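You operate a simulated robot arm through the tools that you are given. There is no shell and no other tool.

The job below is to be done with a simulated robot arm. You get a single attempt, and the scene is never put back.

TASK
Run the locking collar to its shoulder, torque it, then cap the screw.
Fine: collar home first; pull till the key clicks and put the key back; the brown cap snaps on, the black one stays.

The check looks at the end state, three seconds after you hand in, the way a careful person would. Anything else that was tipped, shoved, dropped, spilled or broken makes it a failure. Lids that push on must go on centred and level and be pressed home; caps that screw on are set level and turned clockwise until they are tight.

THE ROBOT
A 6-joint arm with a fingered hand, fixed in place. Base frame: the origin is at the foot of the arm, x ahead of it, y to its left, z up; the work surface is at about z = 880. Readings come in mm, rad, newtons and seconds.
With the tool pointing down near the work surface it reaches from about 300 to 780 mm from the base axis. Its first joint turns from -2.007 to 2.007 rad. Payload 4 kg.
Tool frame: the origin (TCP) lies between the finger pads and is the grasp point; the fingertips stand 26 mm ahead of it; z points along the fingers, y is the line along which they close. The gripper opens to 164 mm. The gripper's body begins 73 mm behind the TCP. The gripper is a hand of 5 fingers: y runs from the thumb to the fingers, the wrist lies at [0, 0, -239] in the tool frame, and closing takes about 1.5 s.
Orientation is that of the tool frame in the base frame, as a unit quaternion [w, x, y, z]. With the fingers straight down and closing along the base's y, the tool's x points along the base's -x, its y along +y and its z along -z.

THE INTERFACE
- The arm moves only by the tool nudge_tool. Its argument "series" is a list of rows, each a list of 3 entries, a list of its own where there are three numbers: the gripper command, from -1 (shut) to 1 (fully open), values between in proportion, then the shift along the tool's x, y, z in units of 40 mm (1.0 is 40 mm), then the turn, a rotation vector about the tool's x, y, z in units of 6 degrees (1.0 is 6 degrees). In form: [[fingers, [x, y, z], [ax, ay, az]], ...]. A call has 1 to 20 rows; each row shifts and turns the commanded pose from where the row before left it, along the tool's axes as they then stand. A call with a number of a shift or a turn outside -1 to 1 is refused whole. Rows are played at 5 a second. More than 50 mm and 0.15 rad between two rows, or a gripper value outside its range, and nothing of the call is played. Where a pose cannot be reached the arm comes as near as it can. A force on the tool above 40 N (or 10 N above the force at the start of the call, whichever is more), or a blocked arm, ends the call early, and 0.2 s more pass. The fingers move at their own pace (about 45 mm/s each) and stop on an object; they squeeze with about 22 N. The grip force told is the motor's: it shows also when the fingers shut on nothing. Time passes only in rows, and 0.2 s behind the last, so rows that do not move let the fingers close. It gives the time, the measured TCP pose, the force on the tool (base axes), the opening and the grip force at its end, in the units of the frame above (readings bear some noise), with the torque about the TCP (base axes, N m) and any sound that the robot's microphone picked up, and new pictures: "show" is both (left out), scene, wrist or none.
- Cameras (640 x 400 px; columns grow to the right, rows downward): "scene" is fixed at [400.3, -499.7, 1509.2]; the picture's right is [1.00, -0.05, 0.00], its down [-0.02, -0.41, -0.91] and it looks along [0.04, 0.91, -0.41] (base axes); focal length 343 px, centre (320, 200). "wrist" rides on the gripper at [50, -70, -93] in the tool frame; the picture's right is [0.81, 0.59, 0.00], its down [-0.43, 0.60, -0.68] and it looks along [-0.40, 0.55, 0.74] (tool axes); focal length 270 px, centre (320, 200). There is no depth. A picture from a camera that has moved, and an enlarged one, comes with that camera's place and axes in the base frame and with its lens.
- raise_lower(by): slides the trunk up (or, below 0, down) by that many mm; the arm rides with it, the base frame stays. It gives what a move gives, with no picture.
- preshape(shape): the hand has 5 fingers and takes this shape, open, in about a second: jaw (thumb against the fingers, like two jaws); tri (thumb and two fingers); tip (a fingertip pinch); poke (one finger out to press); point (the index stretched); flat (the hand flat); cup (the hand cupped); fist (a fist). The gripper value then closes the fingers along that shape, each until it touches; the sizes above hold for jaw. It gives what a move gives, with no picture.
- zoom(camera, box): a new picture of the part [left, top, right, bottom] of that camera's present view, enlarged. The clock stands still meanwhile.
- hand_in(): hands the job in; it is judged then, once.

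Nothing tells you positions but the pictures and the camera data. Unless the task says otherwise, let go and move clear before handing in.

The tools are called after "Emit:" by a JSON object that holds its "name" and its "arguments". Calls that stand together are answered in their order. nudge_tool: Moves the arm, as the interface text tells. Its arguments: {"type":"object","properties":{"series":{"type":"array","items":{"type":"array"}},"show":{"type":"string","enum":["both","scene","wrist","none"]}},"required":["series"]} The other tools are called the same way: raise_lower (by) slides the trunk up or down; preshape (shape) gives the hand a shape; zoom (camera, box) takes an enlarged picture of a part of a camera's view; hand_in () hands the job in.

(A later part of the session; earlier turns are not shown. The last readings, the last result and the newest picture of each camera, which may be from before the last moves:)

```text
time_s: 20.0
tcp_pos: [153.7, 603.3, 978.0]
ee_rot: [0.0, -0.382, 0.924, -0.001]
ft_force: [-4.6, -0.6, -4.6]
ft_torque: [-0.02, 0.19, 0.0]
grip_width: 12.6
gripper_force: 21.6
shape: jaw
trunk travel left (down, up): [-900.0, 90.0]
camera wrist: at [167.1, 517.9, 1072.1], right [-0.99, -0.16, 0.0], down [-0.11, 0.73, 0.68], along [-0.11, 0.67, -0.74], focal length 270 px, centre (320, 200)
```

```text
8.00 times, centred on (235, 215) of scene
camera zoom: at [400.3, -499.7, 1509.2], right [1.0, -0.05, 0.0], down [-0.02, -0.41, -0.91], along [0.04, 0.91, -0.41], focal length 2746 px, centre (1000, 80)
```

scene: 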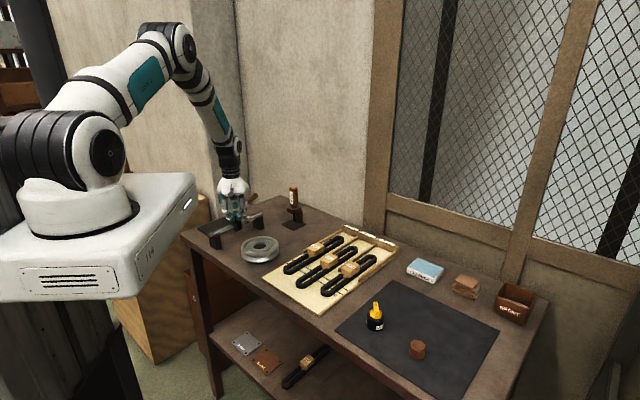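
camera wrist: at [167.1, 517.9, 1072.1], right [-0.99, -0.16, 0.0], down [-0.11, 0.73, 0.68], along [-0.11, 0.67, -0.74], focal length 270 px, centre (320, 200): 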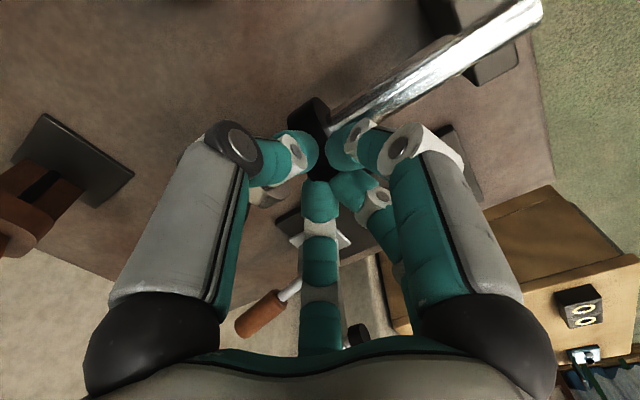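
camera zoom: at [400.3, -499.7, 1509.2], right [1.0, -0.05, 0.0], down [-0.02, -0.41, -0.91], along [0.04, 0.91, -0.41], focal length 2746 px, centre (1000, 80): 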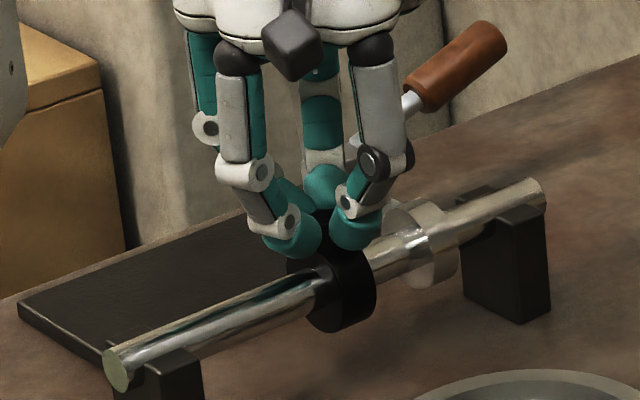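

The collar slid along with about 5 N. I'll continue toward the shoulder.

Emit:
{"name": "nudge_tool", "arguments": {"series": [[-0.9, [-0.075, 0, 0], [0, 0, 0]], [-0.9, [-0.075, 0, 0], [0, 0, 0]], [-0.9, [-0.075, 0, 0], [0, 0, 0]], [-0.9, [-0.075, 0, 0], [0, 0, 0]], [-0.9, [-0.075, 0, 0], [0, 0, 0]], [-0.9, [-0.075, 0, 0], [0, 0, 0]], [-0.9, [-0.075, 0, 0], [0, 0, 0]], [-0.9, [-0.075, 0, 0], [0, 0, 0]]]}}

Emit:
{"name": "zoom", "arguments": {"camera": "scene", "box": [205, 190, 265, 240]}}

```text
time_s: 21.8
tcp_pos: [170.7, 620.0, 978.7]
ee_rot: [0.0, -0.383, 0.924, -0.001]
ft_force: [-4.1, -2.2, -4.2]
ft_torque: [-0.05, 0.18, -0.01]
grip_width: 12.7
gripper_force: 21.8
shape: jaw
trunk travel left (down, up): [-900.0, 90.0]
camera wrist: at [184.1, 534.9, 1072.0], right [-0.99, -0.16, 0.0], down [-0.11, 0.73, 0.68], along [-0.11, 0.67, -0.74], focal length 270 px, centre (320, 200)
```

scene: 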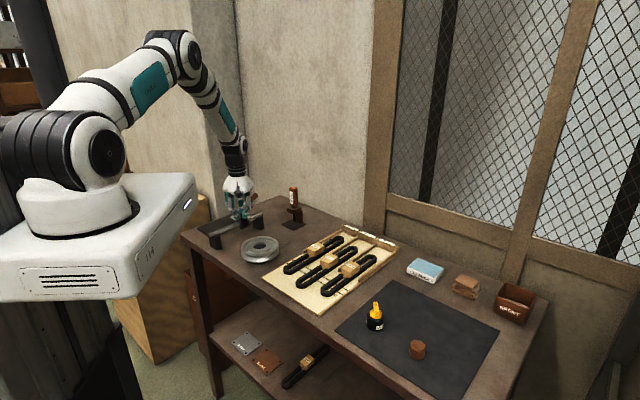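
wrist: 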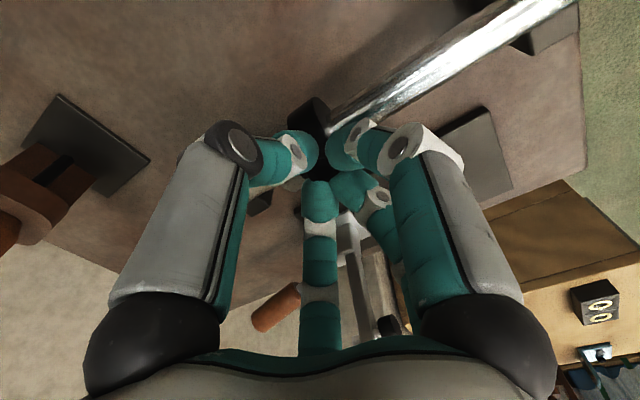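

```text
8.00 times, centred on (235, 215) of scene
camera zoom: at [400.3, -499.7, 1509.2], right [1.0, -0.05, 0.0], down [-0.02, -0.41, -0.91], along [0.04, 0.91, -0.41], focal length 2746 px, centre (1000, 80)
```

zoom: 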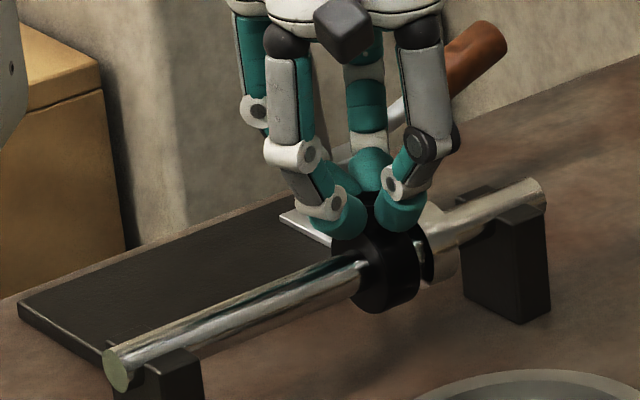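

A gap of several mm remains. I'll continue in 1 mm steps and watch the force.

Emit:
{"name": "nudge_tool", "arguments": {"series": [[-0.9, [-0.03, 0, 0], [0, 0, 0]], [-0.9, [-0.03, 0, 0], [0, 0, 0]], [-0.9, [-0.03, 0, 0], [0, 0, 0]], [-0.9, [-0.03, 0, 0], [0, 0, 0]]]}}

Emit:
{"name": "zoom", "arguments": {"camera": "scene", "box": [225, 190, 275, 240]}}

Emit:
{"name": "zoom", "arguments": {"camera": "wrist", "box": [220, 90, 400, 250]}}

```text
time_s: 22.8
tcp_pos: [173.6, 624.7, 978.0]
ee_rot: [0.0, -0.382, 0.924, 0.0]
ft_force: [-6.4, -1.4, -5.6]
ft_torque: [0.01, 0.21, -0.03]
grip_width: 12.8
gripper_force: 21.5
shape: jaw
trunk travel left (down, up): [-900.0, 90.0]
camera wrist: at [187.7, 538.4, 1072.1], right [-0.99, -0.16, 0.0], down [-0.11, 0.73, 0.68], along [-0.11, 0.67, -0.74], focal length 270 px, centre (320, 200)
```

scene: 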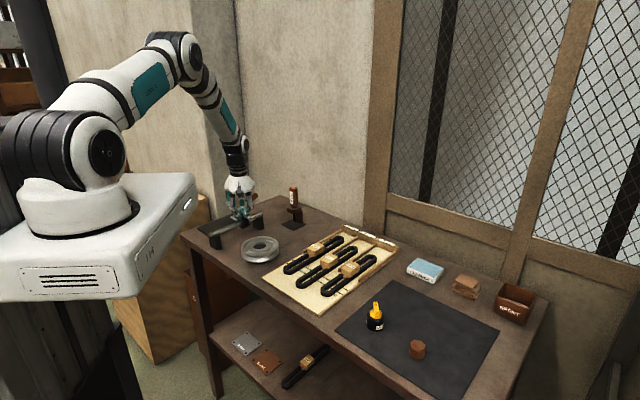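
wrist: 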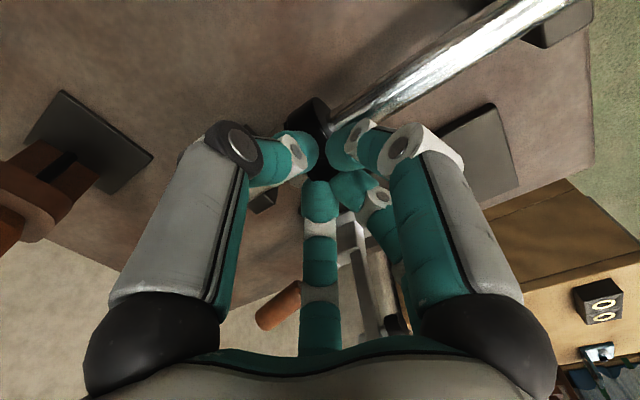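

```text
8.00 times, centred on (250, 215) of scene
camera zoom: at [400.3, -499.7, 1509.2], right [1.0, -0.05, 0.0], down [-0.02, -0.41, -0.91], along [0.04, 0.91, -0.41], focal length 2746 px, centre (880, 80)
```

zoom: 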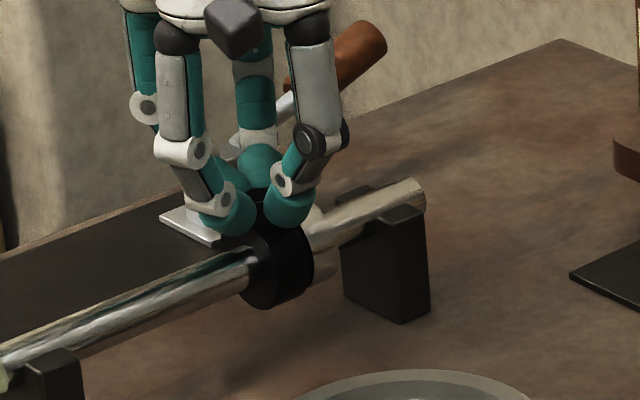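

```text
2.50 times, centred on (310, 170) of wrist
camera zoom: at [187.7, 538.4, 1072.1], right [-0.99, -0.16, 0.0], down [-0.11, 0.73, 0.68], along [-0.11, 0.67, -0.74], focal length 676 px, centre (345, 275)
```

zoom: 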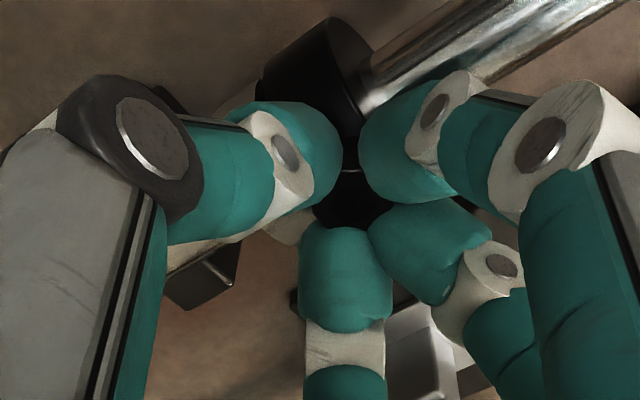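

The collar is nearly against the shoulder ring. I'll keep going gently in 1 mm steps, looking for a force rise.

Emit:
{"name": "nudge_tool", "arguments": {"series": [[-0.9, [-0.025, 0, 0], [0, 0, 0]], [-0.9, [-0.025, 0, 0], [0, 0, 0]]], "show": "none"}}

Emit:
{"name": "nudge_tool", "arguments": {"series": [[-0.9, [-0.025, 0, 0], [0, 0, 0]], [-0.9, [-0.025, 0, 0], [0, 0, 0]]], "show": "none"}}

```text
time_s: 23.4
tcp_pos: [176.1, 624.5, 977.9]
ee_rot: [-0.001, -0.383, 0.924, -0.001]
ft_force: [-6.3, -0.7, -5.2]
ft_torque: [0.0, 0.22, 0.01]
grip_width: 12.8
gripper_force: 21.5
shape: jaw
trunk travel left (down, up): [-900.0, 90.0]
```

```text
time_s: 24.0
tcp_pos: [174.7, 625.5, 978.2]
ee_rot: [0.0, -0.383, 0.924, 0.0]
ft_force: [-9.9, -4.2, -3.4]
ft_torque: [-0.07, 0.35, -0.04]
grip_width: 13.0
gripper_force: 22.0
shape: jaw
trunk travel left (down, up): [-900.0, 90.0]
```

Emit:
{"name": "nudge_tool", "arguments": {"series": [[-0.9, [-0.025, 0, 0], [0, 0, 0]], [-0.9, [-0.025, 0, 0], [0, 0, 0]]]}}

Emit:
{"name": "zoom", "arguments": {"camera": "scene", "box": [225, 190, 275, 240]}}

```text
time_s: 24.6
tcp_pos: [176.3, 626.4, 979.2]
ee_rot: [0.0, -0.382, 0.924, -0.002]
ft_force: [-15.1, -8.9, -3.5]
ft_torque: [-0.19, 0.46, -0.09]
grip_width: 12.9
gripper_force: 22.2
shape: jaw
trunk travel left (down, up): [-900.0, 90.0]
camera wrist: at [190.3, 541.2, 1072.2], right [-0.99, -0.16, 0.0], down [-0.12, 0.73, 0.68], along [-0.11, 0.67, -0.74], focal length 270 px, centre (320, 200)
```

scene: 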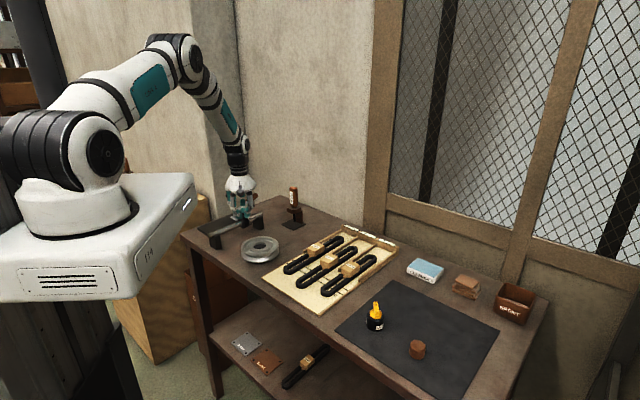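
wrist: 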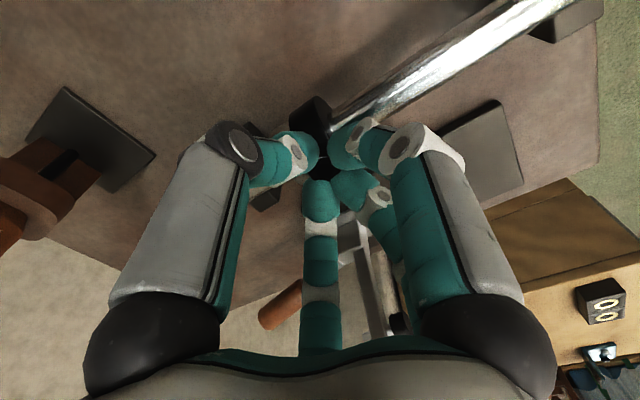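

```text
8.00 times, centred on (250, 215) of scene
camera zoom: at [400.3, -499.7, 1509.2], right [1.0, -0.05, 0.0], down [-0.02, -0.41, -0.91], along [0.04, 0.91, -0.41], focal length 2746 px, centre (880, 80)
```

zoom: 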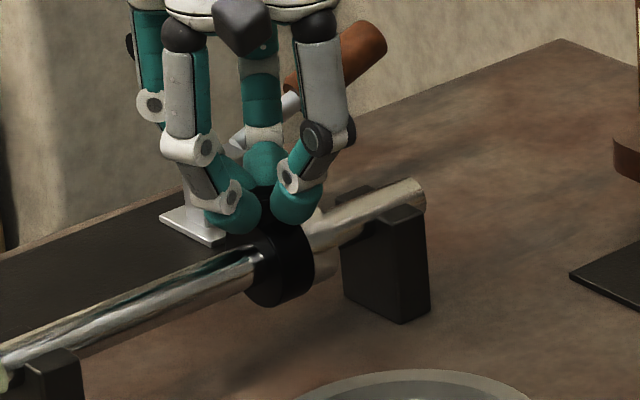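

The resistance climbed to ~17 N, so the collar (or a finger) is against the shoulder. I'll release, lift and inspect the gap.

Emit:
{"name": "nudge_tool", "arguments": {"series": [[-0.3, [0, 0, 0], [0, 0, 0]], [-0.3, [0, 0, 0], [0, 0, 0]], [-0.3, [0, 0, 0], [0, 0, 0]], [-0.3, [0, 0, -0.5], [0, 0, 0]], [-0.3, [0, 0, -0.75], [0, 0, 0]], [-0.3, [0, 0, -0.75], [0, 0, 0]], [-0.3, [0, 0, -0.75], [0, 0, 0]], [-0.3, [0, 0, 0], [0, 0, 0]]]}}

Emit:
{"name": "zoom", "arguments": {"camera": "scene", "box": [225, 205, 275, 240]}}

Emit:
{"name": "zoom", "arguments": {"camera": "wrist", "box": [240, 40, 380, 140]}}

```text
time_s: 26.4
tcp_pos: [178.1, 628.0, 1087.3]
ee_rot: [0.001, -0.383, 0.924, 0.0]
ft_force: [-0.3, 0.3, 0.4]
ft_torque: [-0.02, 0.0, 0.01]
grip_width: 56.9
gripper_force: 0.1
shape: jaw
trunk travel left (down, up): [-900.0, 90.0]
camera wrist: at [192.6, 542.3, 1182.0], right [-0.99, -0.16, 0.0], down [-0.11, 0.73, 0.68], along [-0.11, 0.67, -0.74], focal length 270 px, centre (320, 200)
```

scene: 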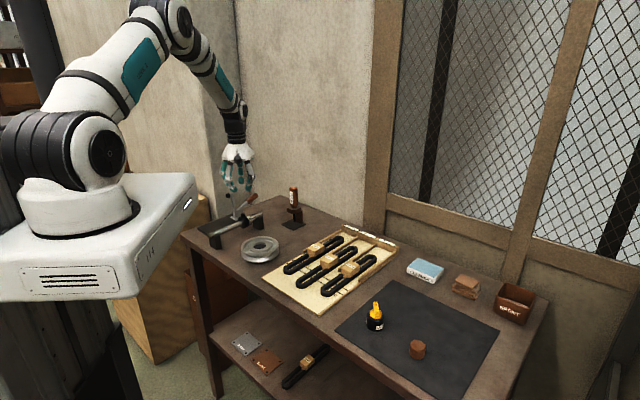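
wrist: 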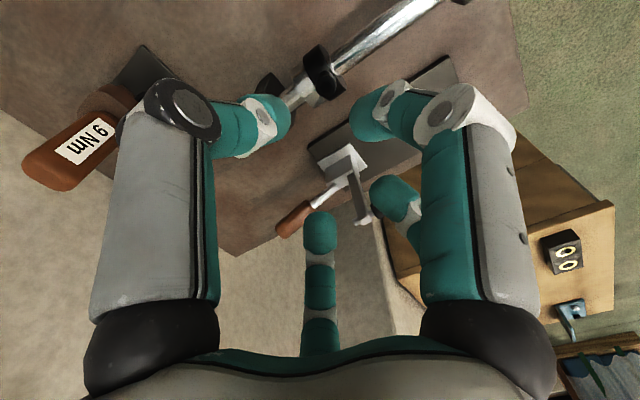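

```text
11.43 times, centred on (250, 222) of scene
camera zoom: at [400.3, -499.7, 1509.2], right [1.0, -0.05, 0.0], down [-0.02, -0.41, -0.91], along [0.04, 0.91, -0.41], focal length 3923 px, centre (1120, -57)
```

zoom: 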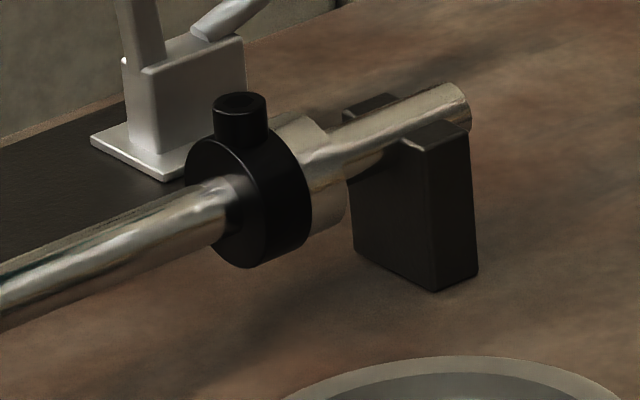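

```text
4.00 times, centred on (310, 90) of wrist
camera zoom: at [192.6, 542.3, 1182.0], right [-0.99, -0.16, 0.0], down [-0.11, 0.73, 0.68], along [-0.11, 0.67, -0.74], focal length 1081 px, centre (360, 640)
```

zoom: 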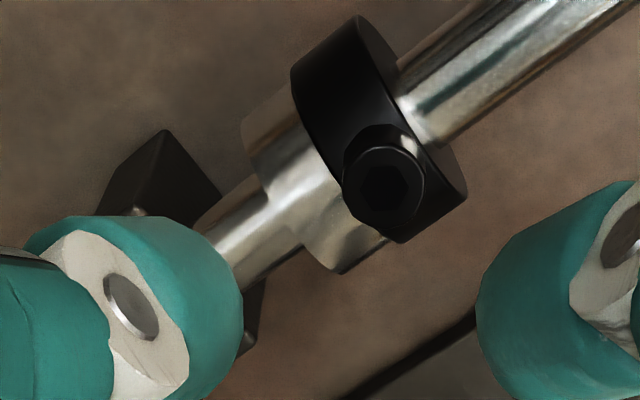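

The collar looks seated on the shoulder from here, but this view hides a small gap. I'll shift the camera along the shaft to look at the joint squarely.

Emit:
{"name": "nudge_tool", "arguments": {"series": [[-0.3, [-0.75, 0, 0], [0, 0, 0]], [-0.3, [-0.75, 0, 0], [0, 0, 0]], [-0.3, [0, 0, 0], [0, 0, 0]], [-0.3, [0, 0, 0], [0, 0, 0]]], "show": "wrist"}}

Emit:
{"name": "zoom", "arguments": {"camera": "wrist", "box": [330, 0, 430, 62]}}

```text
time_s: 27.4
tcp_pos: [220.8, 670.5, 1088.0]
ee_rot: [0.0, -0.383, 0.924, 0.0]
ft_force: [-0.4, -0.2, 0.4]
ft_torque: [0.0, -0.02, 0.04]
grip_width: 57.1
gripper_force: 0.0
shape: jaw
trunk travel left (down, up): [-900.0, 90.0]
camera wrist: at [235.1, 584.9, 1182.1], right [-0.99, -0.16, 0.0], down [-0.11, 0.73, 0.68], along [-0.11, 0.67, -0.74], focal length 270 px, centre (320, 200)
```

wrist: 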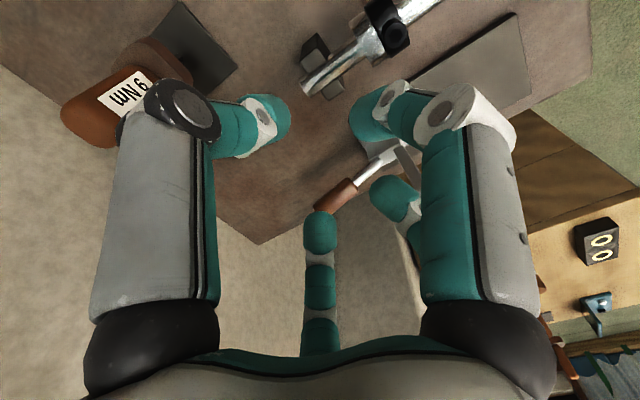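

```text
6.40 times, centred on (380, 31) of wrist
camera zoom: at [235.1, 584.9, 1182.1], right [-0.99, -0.16, 0.0], down [-0.11, 0.73, 0.68], along [-0.11, 0.67, -0.74], focal length 1730 px, centre (-64, 1282)
```

zoom: 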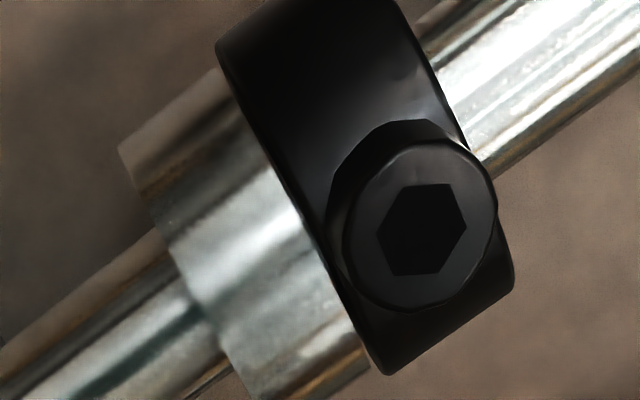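

The collar is flush on the shoulder, with its hex socket on top at about (174,624,954). Next I'll go and look closely at the key in its stand.

Emit:
{"name": "nudge_tool", "arguments": {"series": [[-0.3, [0, 0, -0.6], [0, 0, 0]], [-0.3, [-0.583, -0.7, 0], [0, 0, 0]], [-0.3, [-0.583, -0.7, 0], [0, 0, 0]], [-0.3, [-0.583, -0.7, 0], [0, 0, 0]], [-0.3, [0, 0, 0], [0, 0, 0]], [-0.3, [0, 0, 0], [0, 0, 0]]]}}

```text
time_s: 28.8
tcp_pos: [329.1, 662.0, 1111.4]
ee_rot: [0.0, -0.383, 0.924, -0.001]
ft_force: [-0.2, 0.6, 1.6]
ft_torque: [0.0, 0.02, -0.01]
grip_width: 57.1
gripper_force: 0.1
shape: jaw
trunk travel left (down, up): [-900.0, 90.0]
camera wrist: at [343.4, 575.2, 1205.8], right [-0.99, -0.16, 0.0], down [-0.11, 0.73, 0.68], along [-0.11, 0.67, -0.74], focal length 270 px, centre (320, 200)
```

scene: 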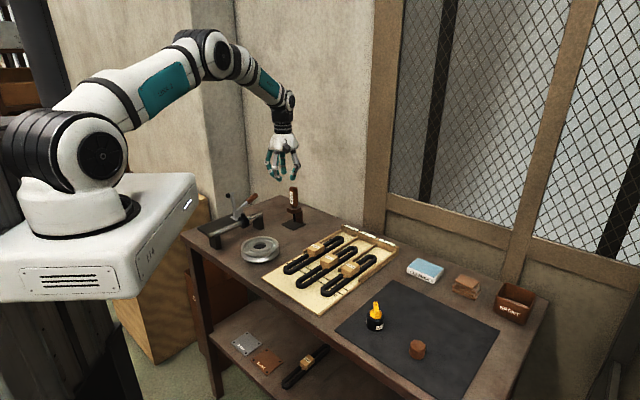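
wrist: 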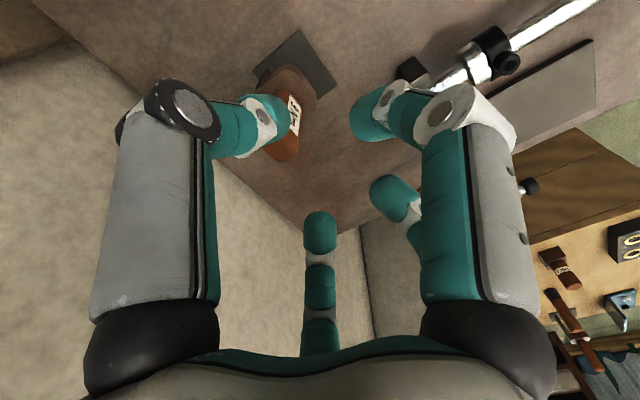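

I see the key's handle partly hidden by the thumb, and some other small items on a wooden box to the right of the view. I'll zoom on both.

Emit:
{"name": "zoom", "arguments": {"camera": "wrist", "box": [230, 20, 360, 170]}}

Emit:
{"name": "zoom", "arguments": {"camera": "wrist", "box": [500, 140, 640, 390]}}

Emit:
{"name": "zoom", "arguments": {"camera": "scene", "box": [260, 140, 320, 235]}}

```text
2.67 times, centred on (295, 95) of wrist
camera zoom: at [343.4, 575.2, 1205.8], right [-0.99, -0.16, 0.0], down [-0.11, 0.73, 0.68], along [-0.11, 0.67, -0.74], focal length 721 px, centre (387, 480)
```

zoom: 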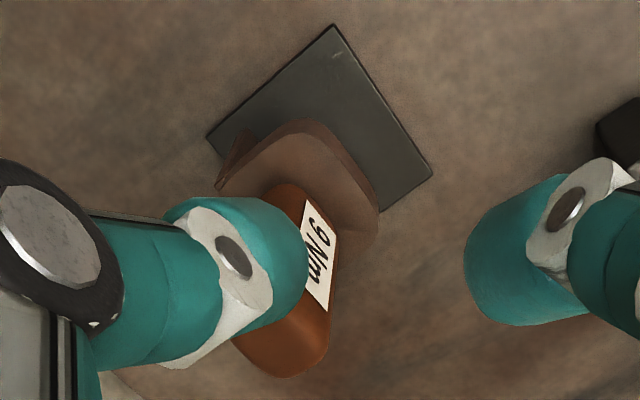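

```text
1.60 times, centred on (570, 265) of wrist
camera zoom: at [343.4, 575.2, 1205.8], right [-0.99, -0.16, 0.0], down [-0.11, 0.73, 0.68], along [-0.11, 0.67, -0.74], focal length 432 px, centre (-80, 96)
```

zoom: 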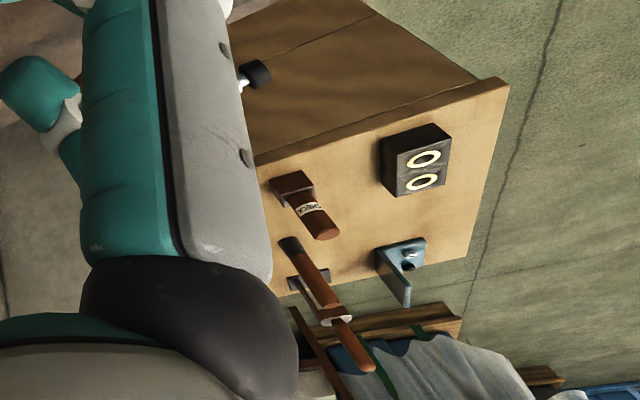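

```text
4.21 times, centred on (290, 188) of scene
camera zoom: at [400.3, -499.7, 1509.2], right [1.0, -0.05, 0.0], down [-0.02, -0.41, -0.91], along [0.04, 0.91, -0.41], focal length 1445 px, centre (446, 253)
```

zoom: 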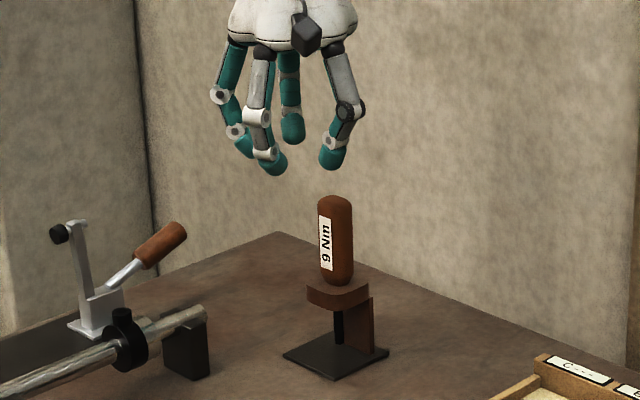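

The key axis is at about (355,687), with the handle spanning z≈955–1035 and its faces at 45° (matching the hand's current yaw). I'll zoom tightly on the blade and handle to judge the hex orientation.

Emit:
{"name": "zoom", "arguments": {"camera": "scene", "box": [283, 203, 303, 228]}}

Emit:
{"name": "zoom", "arguments": {"camera": "scene", "box": [280, 183, 306, 208]}}

```text
16.00 times, centred on (293, 216) of scene
camera zoom: at [400.3, -499.7, 1509.2], right [1.0, -0.05, 0.0], down [-0.02, -0.41, -0.91], along [0.04, 0.91, -0.41], focal length 5492 px, centre (752, -48)
```

zoom: 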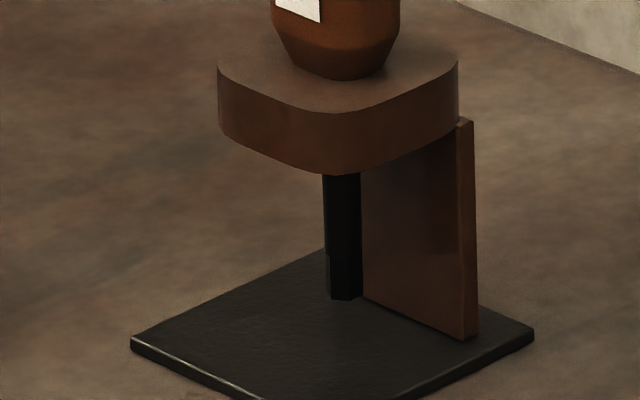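

```text
16.00 times, centred on (293, 196) of scene
camera zoom: at [400.3, -499.7, 1509.2], right [1.0, -0.05, 0.0], down [-0.02, -0.41, -0.91], along [0.04, 0.91, -0.41], focal length 5492 px, centre (752, 272)
```

zoom: 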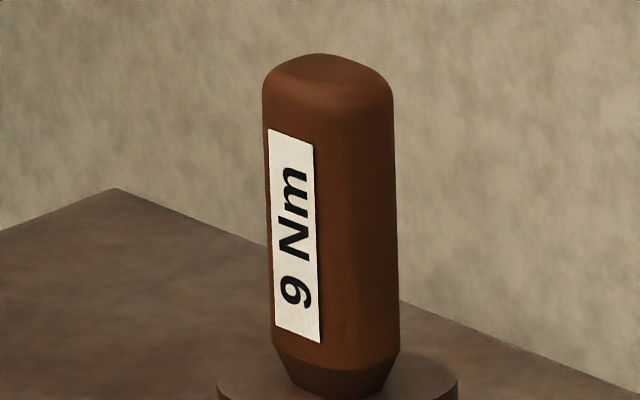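

Emit:
{"name": "zoom", "arguments": {"camera": "scene", "box": [290, 213, 298, 218]}}

Emit:
{"name": "zoom", "arguments": {"camera": "scene", "box": [286, 184, 298, 191]}}

Emit:
{"name": "zoom", "arguments": {"camera": "wrist", "box": [260, 80, 320, 170]}}

```text
16.00 times, centred on (294, 216) of scene
camera zoom: at [400.3, -499.7, 1509.2], right [1.0, -0.05, 0.0], down [-0.02, -0.41, -0.91], along [0.04, 0.91, -0.41], focal length 5492 px, centre (736, -48)
```

zoom: 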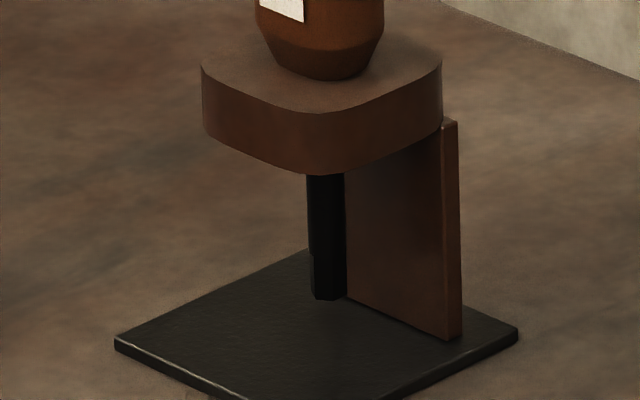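

```text
16.00 times, centred on (292, 188) of scene
camera zoom: at [400.3, -499.7, 1509.2], right [1.0, -0.05, 0.0], down [-0.02, -0.41, -0.91], along [0.04, 0.91, -0.41], focal length 5492 px, centre (768, 400)
```

zoom: 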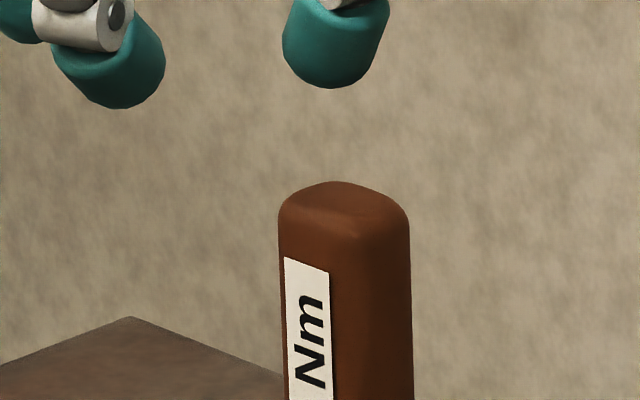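

```text
4.44 times, centred on (290, 125) of wrist
camera zoom: at [343.4, 575.2, 1205.8], right [-0.99, -0.16, 0.0], down [-0.11, 0.73, 0.68], along [-0.11, 0.67, -0.74], focal length 1201 px, centre (453, 533)
```

zoom: 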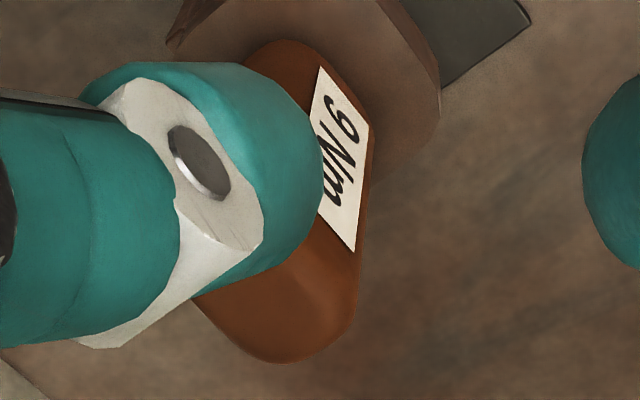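

From the facets, the blade's hex is turned roughly 30° from the screw's socket, so I'll have to yaw the key by 30° before inserting. First I'll centre above the key (≈(355,687)) and check alignment.

Emit:
{"name": "nudge_tool", "arguments": {"series": [[0, [0, 0, 0], [0, 0, 0]], [0, [-0.45, 0, 0], [0, 0, 0]], [0, [-0.45, 0, 0], [0, 0, 0]], [0, [0, 0, 0], [0, 0, 0]], [0, [0, 0, 0], [0, 0, 0]], [0, [0, 0, 0], [0, 0, 0]]]}}

Emit:
{"name": "zoom", "arguments": {"camera": "wrist", "box": [240, 80, 400, 220]}}

Emit:
{"name": "zoom", "arguments": {"camera": "scene", "box": [265, 155, 325, 235]}}

```text
time_s: 30.2
tcp_pos: [354.9, 685.1, 1111.4]
ee_rot: [-0.001, -0.382, 0.924, 0.001]
ft_force: [-0.4, 0.7, -0.3]
ft_torque: [0.03, 0.01, 0.0]
grip_width: 81.6
gripper_force: 0.1
shape: jaw
trunk travel left (down, up): [-900.0, 90.0]
camera wrist: at [368.7, 600.0, 1206.2], right [-0.99, -0.16, 0.0], down [-0.11, 0.73, 0.68], along [-0.11, 0.67, -0.74], focal length 270 px, centre (320, 200)
```

scene: 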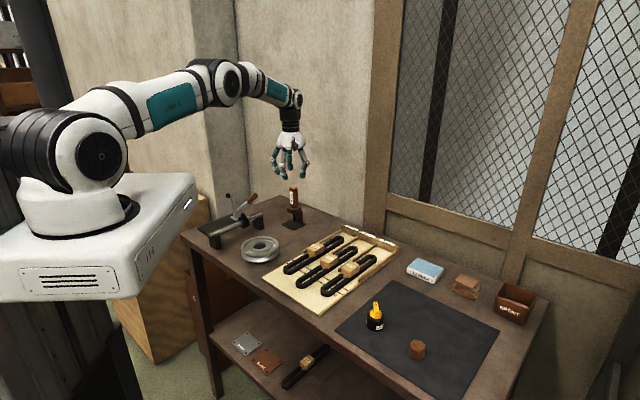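
wrist: 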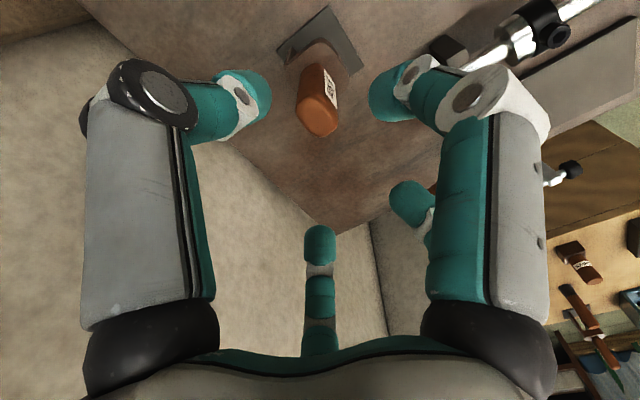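

```text
2.86 times, centred on (320, 150) of wrist
camera zoom: at [368.7, 600.0, 1206.2], right [-0.99, -0.16, 0.0], down [-0.11, 0.73, 0.68], along [-0.11, 0.67, -0.74], focal length 772 px, centre (320, 343)
```

zoom: 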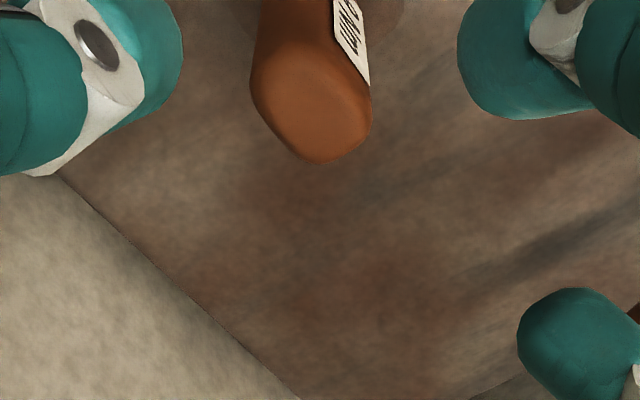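

```text
5.00 times, centred on (295, 195) of scene
camera zoom: at [400.3, -499.7, 1509.2], right [1.0, -0.05, 0.0], down [-0.02, -0.41, -0.91], along [0.04, 0.91, -0.41], focal length 1716 px, centre (445, 225)
```

zoom: 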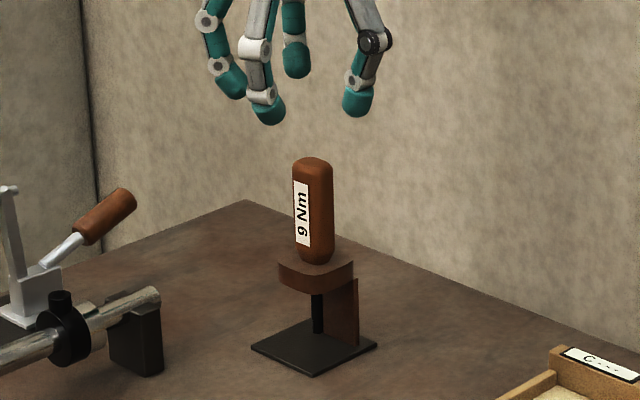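

The handle top is at about (357,685,1028). I'll shift ~2 mm to centre, descend around the handle and check before closing.

Emit:
{"name": "nudge_tool", "arguments": {"series": [[0, [-0.055, -0.04, 0], [0, 0, 0]], [0, [0, 0, 0.5], [0, 0, 0]], [0, [0, 0, 0.5], [0, 0, 0]], [0, [0, 0, 0.5], [0, 0, 0]], [0, [0, 0, 0.5], [0, 0, 0]], [0, [0, 0, 0], [0, 0, 0]], [0, [0, 0, 0], [0, 0, 0]]]}}

Emit:
{"name": "zoom", "arguments": {"camera": "scene", "box": [265, 155, 325, 235]}}

Emit:
{"name": "zoom", "arguments": {"camera": "wrist", "box": [220, 80, 420, 260]}}

```text
time_s: 31.8
tcp_pos: [358.4, 685.7, 1032.0]
ee_rot: [0.0, -0.383, 0.924, 0.0]
ft_force: [1.1, 0.6, 0.5]
ft_torque: [0.04, 0.0, 0.02]
grip_width: 81.7
gripper_force: 0.0
shape: jaw
trunk travel left (down, up): [-900.0, 90.0]
camera wrist: at [371.6, 600.8, 1125.9], right [-0.99, -0.16, 0.0], down [-0.11, 0.73, 0.68], along [-0.11, 0.67, -0.74], focal length 270 px, centre (320, 200)
```

scene: 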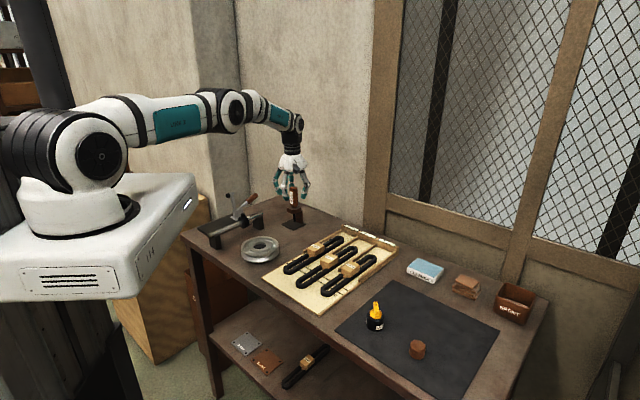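
wrist: 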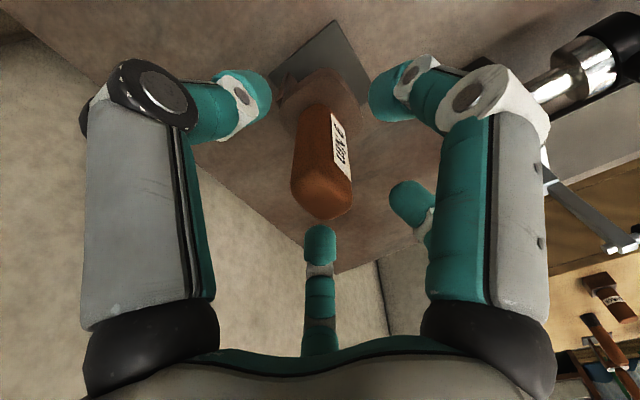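

```text
5.00 times, centred on (295, 195) of scene
camera zoom: at [400.3, -499.7, 1509.2], right [1.0, -0.05, 0.0], down [-0.02, -0.41, -0.91], along [0.04, 0.91, -0.41], focal length 1716 px, centre (445, 225)
```

zoom: 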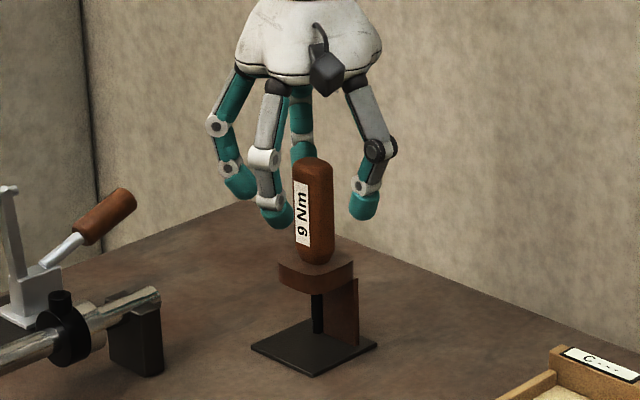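

```text
2.22 times, centred on (320, 170) of wrist
camera zoom: at [371.6, 600.8, 1125.9], right [-0.99, -0.16, 0.0], down [-0.11, 0.73, 0.68], along [-0.11, 0.67, -0.74], focal length 601 px, centre (320, 267)
```

zoom: 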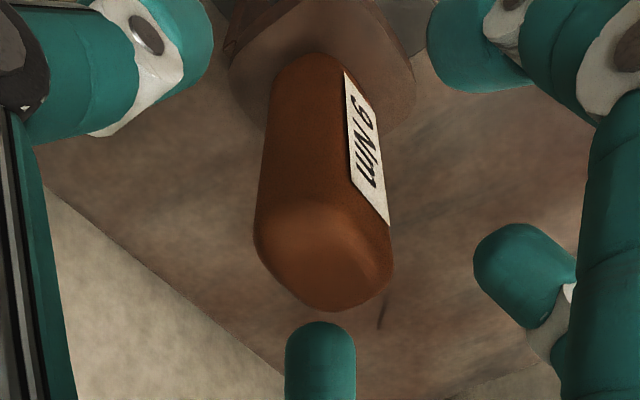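

The handle is centred in the hand. I'll lower another 29 mm and close on it.

Emit:
{"name": "nudge_tool", "arguments": {"series": [[0, [0, 0, 0.25], [0, 0, 0]], [0, [0, 0, 0.25], [0, 0, 0]], [0, [0, 0, 0.225], [0, 0, 0]], [0, [0, 0, 0], [0, 0, 0]], [-0.9, [0, 0, 0], [0, 0, 0]], [-0.9, [0, 0, 0], [0, 0, 0]], [-0.9, [0, 0, 0], [0, 0, 0]], [-0.9, [0, 0, 0], [0, 0, 0]], [-0.9, [0, 0, 0], [0, 0, 0]], [-0.9, [0, 0, 0], [0, 0, 0]]]}}

Emit:
{"name": "zoom", "arguments": {"camera": "scene", "box": [265, 155, 325, 235]}}

Emit:
{"name": "zoom", "arguments": {"camera": "wrist", "box": [220, 80, 420, 260]}}

```text
time_s: 34.0
tcp_pos: [360.1, 686.8, 1002.6]
ee_rot: [0.001, -0.383, 0.924, 0.0]
ft_force: [1.0, -0.9, 1.3]
ft_torque: [0.01, -0.01, 0.0]
grip_width: 27.1
gripper_force: 22.2
shape: jaw
trunk travel left (down, up): [-900.0, 90.0]
camera wrist: at [371.9, 600.7, 1096.9], right [-0.99, -0.16, 0.0], down [-0.11, 0.73, 0.68], along [-0.11, 0.67, -0.74], focal length 270 px, centre (320, 200)
```

scene: 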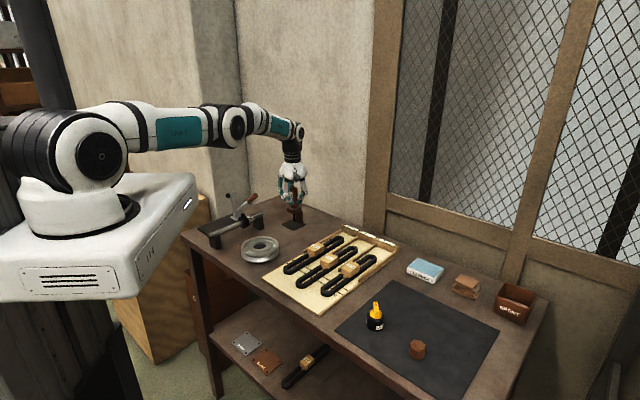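
wrist: 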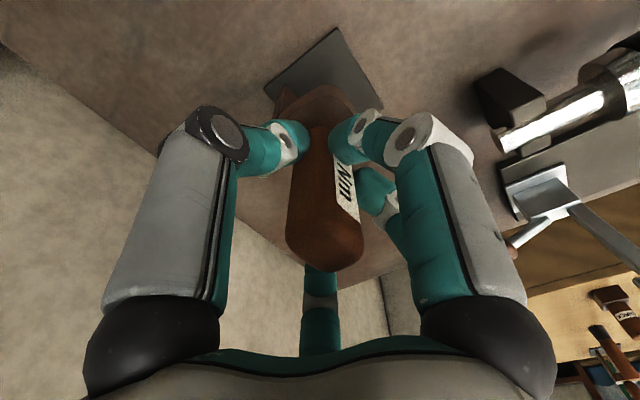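

```text
5.00 times, centred on (295, 195) of scene
camera zoom: at [400.3, -499.7, 1509.2], right [1.0, -0.05, 0.0], down [-0.02, -0.41, -0.91], along [0.04, 0.91, -0.41], focal length 1716 px, centre (445, 225)
```

zoom: 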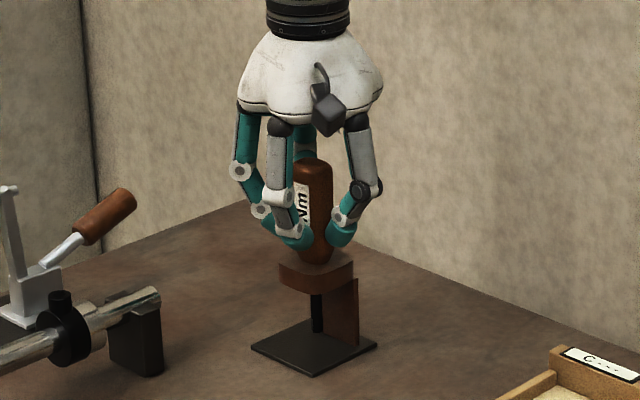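

```text
2.22 times, centred on (320, 170) of wrist
camera zoom: at [371.9, 600.7, 1096.9], right [-0.99, -0.16, 0.0], down [-0.11, 0.73, 0.68], along [-0.11, 0.67, -0.74], focal length 601 px, centre (320, 267)
```

zoom: 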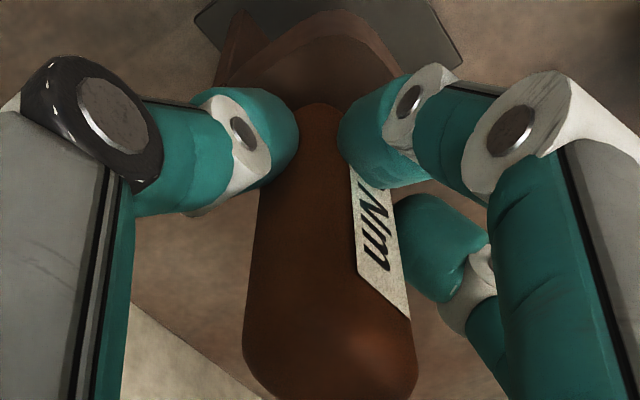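

The key is gripped at 22 N. Now lifting it straight out, slowly at first.

Emit:
{"name": "nudge_tool", "arguments": {"series": [[-0.9, [0, 0, -0.125], [0, 0, 0]], [-0.9, [0, 0, -0.125], [0, 0, 0]], [-0.9, [0, 0, -0.25], [0, 0, 0]], [-0.9, [0, 0, 0], [0, 0, 0]]], "show": "none"}}

Emit:
{"name": "zoom", "arguments": {"camera": "scene", "box": [265, 155, 325, 235]}}

```text
time_s: 35.0
tcp_pos: [358.1, 686.4, 1022.9]
ee_rot: [-0.001, -0.382, 0.924, 0.0]
ft_force: [0.3, -0.8, -1.4]
ft_torque: [0.0, 0.01, 0.0]
grip_width: 26.8
gripper_force: 21.7
shape: jaw
trunk travel left (down, up): [-900.0, 90.0]
```

```text
5.00 times, centred on (295, 195) of scene
camera zoom: at [400.3, -499.7, 1509.2], right [1.0, -0.05, 0.0], down [-0.02, -0.41, -0.91], along [0.04, 0.91, -0.41], focal length 1716 px, centre (445, 225)
```

zoom: 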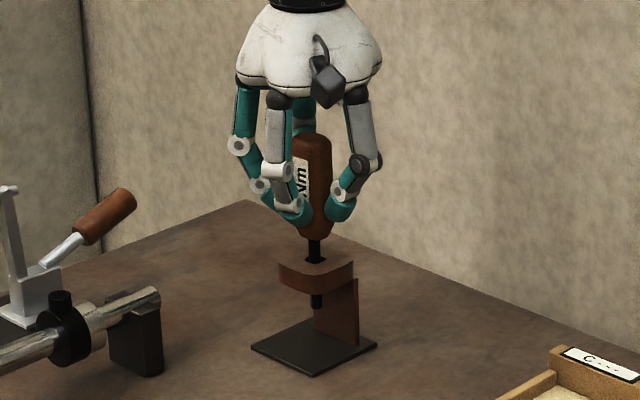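

The key comes up cleanly. I'll lift it fully clear (another 65 mm).

Emit:
{"name": "nudge_tool", "arguments": {"series": [[-0.9, [0, 0, -0.325], [0, 0, 0]], [-0.9, [0, 0, -0.325], [0, 0, 0]], [-0.9, [0, 0, -0.325], [0, 0, 0]], [-0.9, [0, 0, -0.325], [0, 0, 0]], [-0.9, [0, 0, -0.325], [0, 0, 0]], [-0.9, [0, 0, 0], [0, 0, 0]], [-0.9, [0, 0, 0], [0, 0, 0]]]}}

Emit:
{"name": "zoom", "arguments": {"camera": "scene", "box": [280, 180, 305, 215]}}

Emit:
{"name": "zoom", "arguments": {"camera": "wrist", "box": [220, 80, 420, 260]}}

```text
time_s: 36.6
tcp_pos: [358.3, 685.5, 1088.3]
ee_rot: [-0.001, -0.383, 0.924, 0.0]
ft_force: [0.0, -0.9, -2.5]
ft_torque: [0.02, -0.05, 0.01]
grip_width: 26.7
gripper_force: 22.0
shape: jaw
trunk travel left (down, up): [-900.0, 90.0]
camera wrist: at [371.6, 600.2, 1182.3], right [-0.99, -0.16, 0.0], down [-0.11, 0.73, 0.68], along [-0.11, 0.67, -0.74], focal length 270 px, centre (320, 200)
```

scene: 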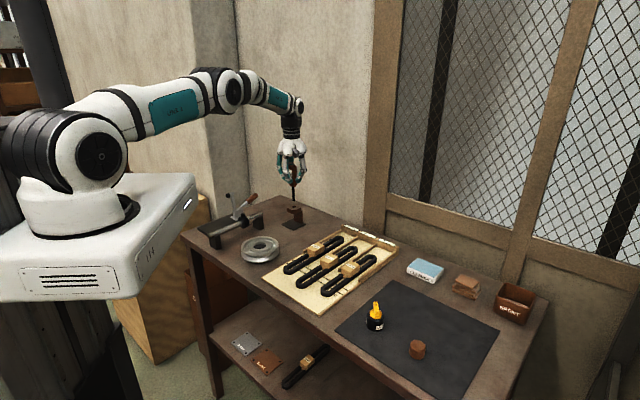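
wrist: 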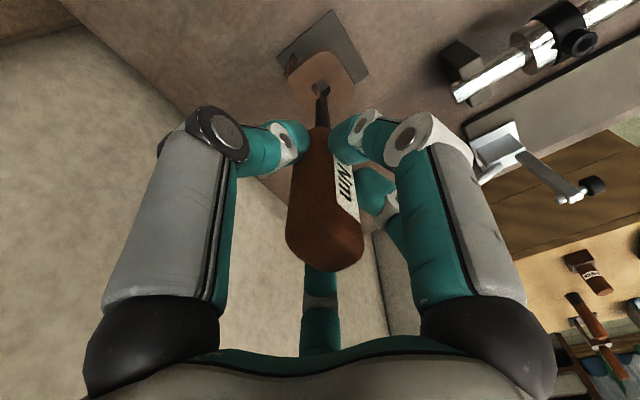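

```text
11.43 times, centred on (292, 198) of scene
camera zoom: at [400.3, -499.7, 1509.2], right [1.0, -0.05, 0.0], down [-0.02, -0.41, -0.91], along [0.04, 0.91, -0.41], focal length 3923 px, centre (634, 229)
```

zoom: 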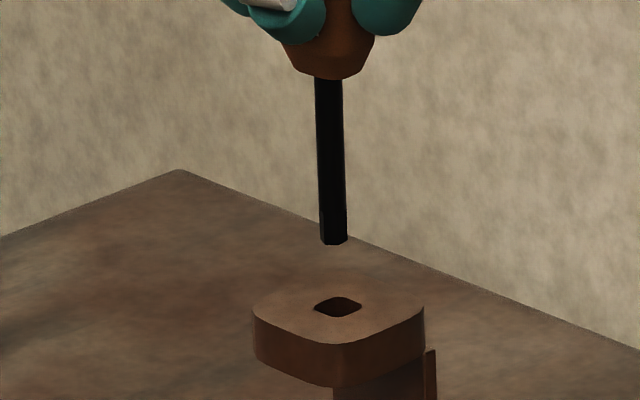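

```text
2.22 times, centred on (320, 170) of wrist
camera zoom: at [371.6, 600.2, 1182.3], right [-0.99, -0.16, 0.0], down [-0.11, 0.73, 0.68], along [-0.11, 0.67, -0.74], focal length 601 px, centre (320, 267)
```

zoom: 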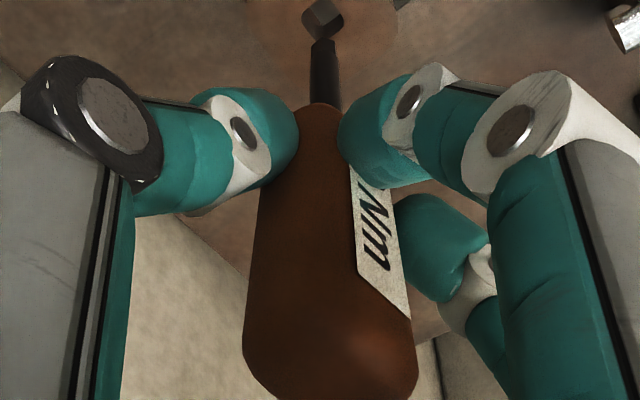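

The key is clear of the stand. I'll zoom on the blade in the wrist view to check it's straight and read its hex orientation and tip position.

Emit:
{"name": "zoom", "arguments": {"camera": "wrist", "box": [295, 65, 345, 130]}}

Emit:
{"name": "zoom", "arguments": {"camera": "scene", "box": [288, 195, 300, 205]}}

```text
6.15 times, centred on (320, 98) of wrist
camera zoom: at [371.6, 600.2, 1182.3], right [-0.99, -0.16, 0.0], down [-0.11, 0.73, 0.68], along [-0.11, 0.67, -0.74], focal length 1663 px, centre (320, 831)
```

zoom: 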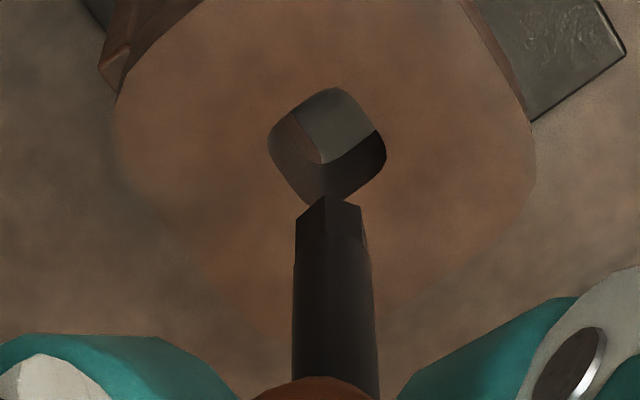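

```text
16.00 times, centred on (294, 200) of scene
camera zoom: at [400.3, -499.7, 1509.2], right [1.0, -0.05, 0.0], down [-0.02, -0.41, -0.91], along [0.04, 0.91, -0.41], focal length 5492 px, centre (736, 200)
```

zoom: 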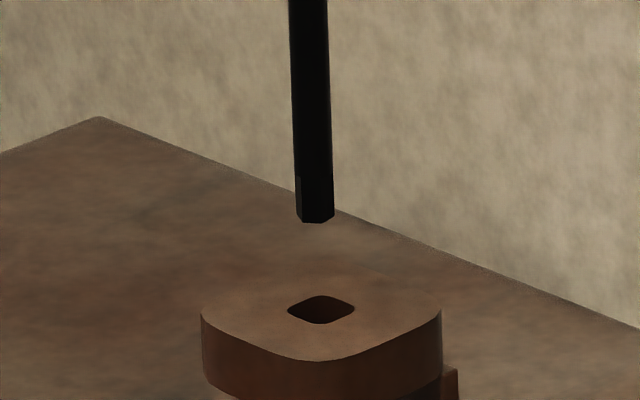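

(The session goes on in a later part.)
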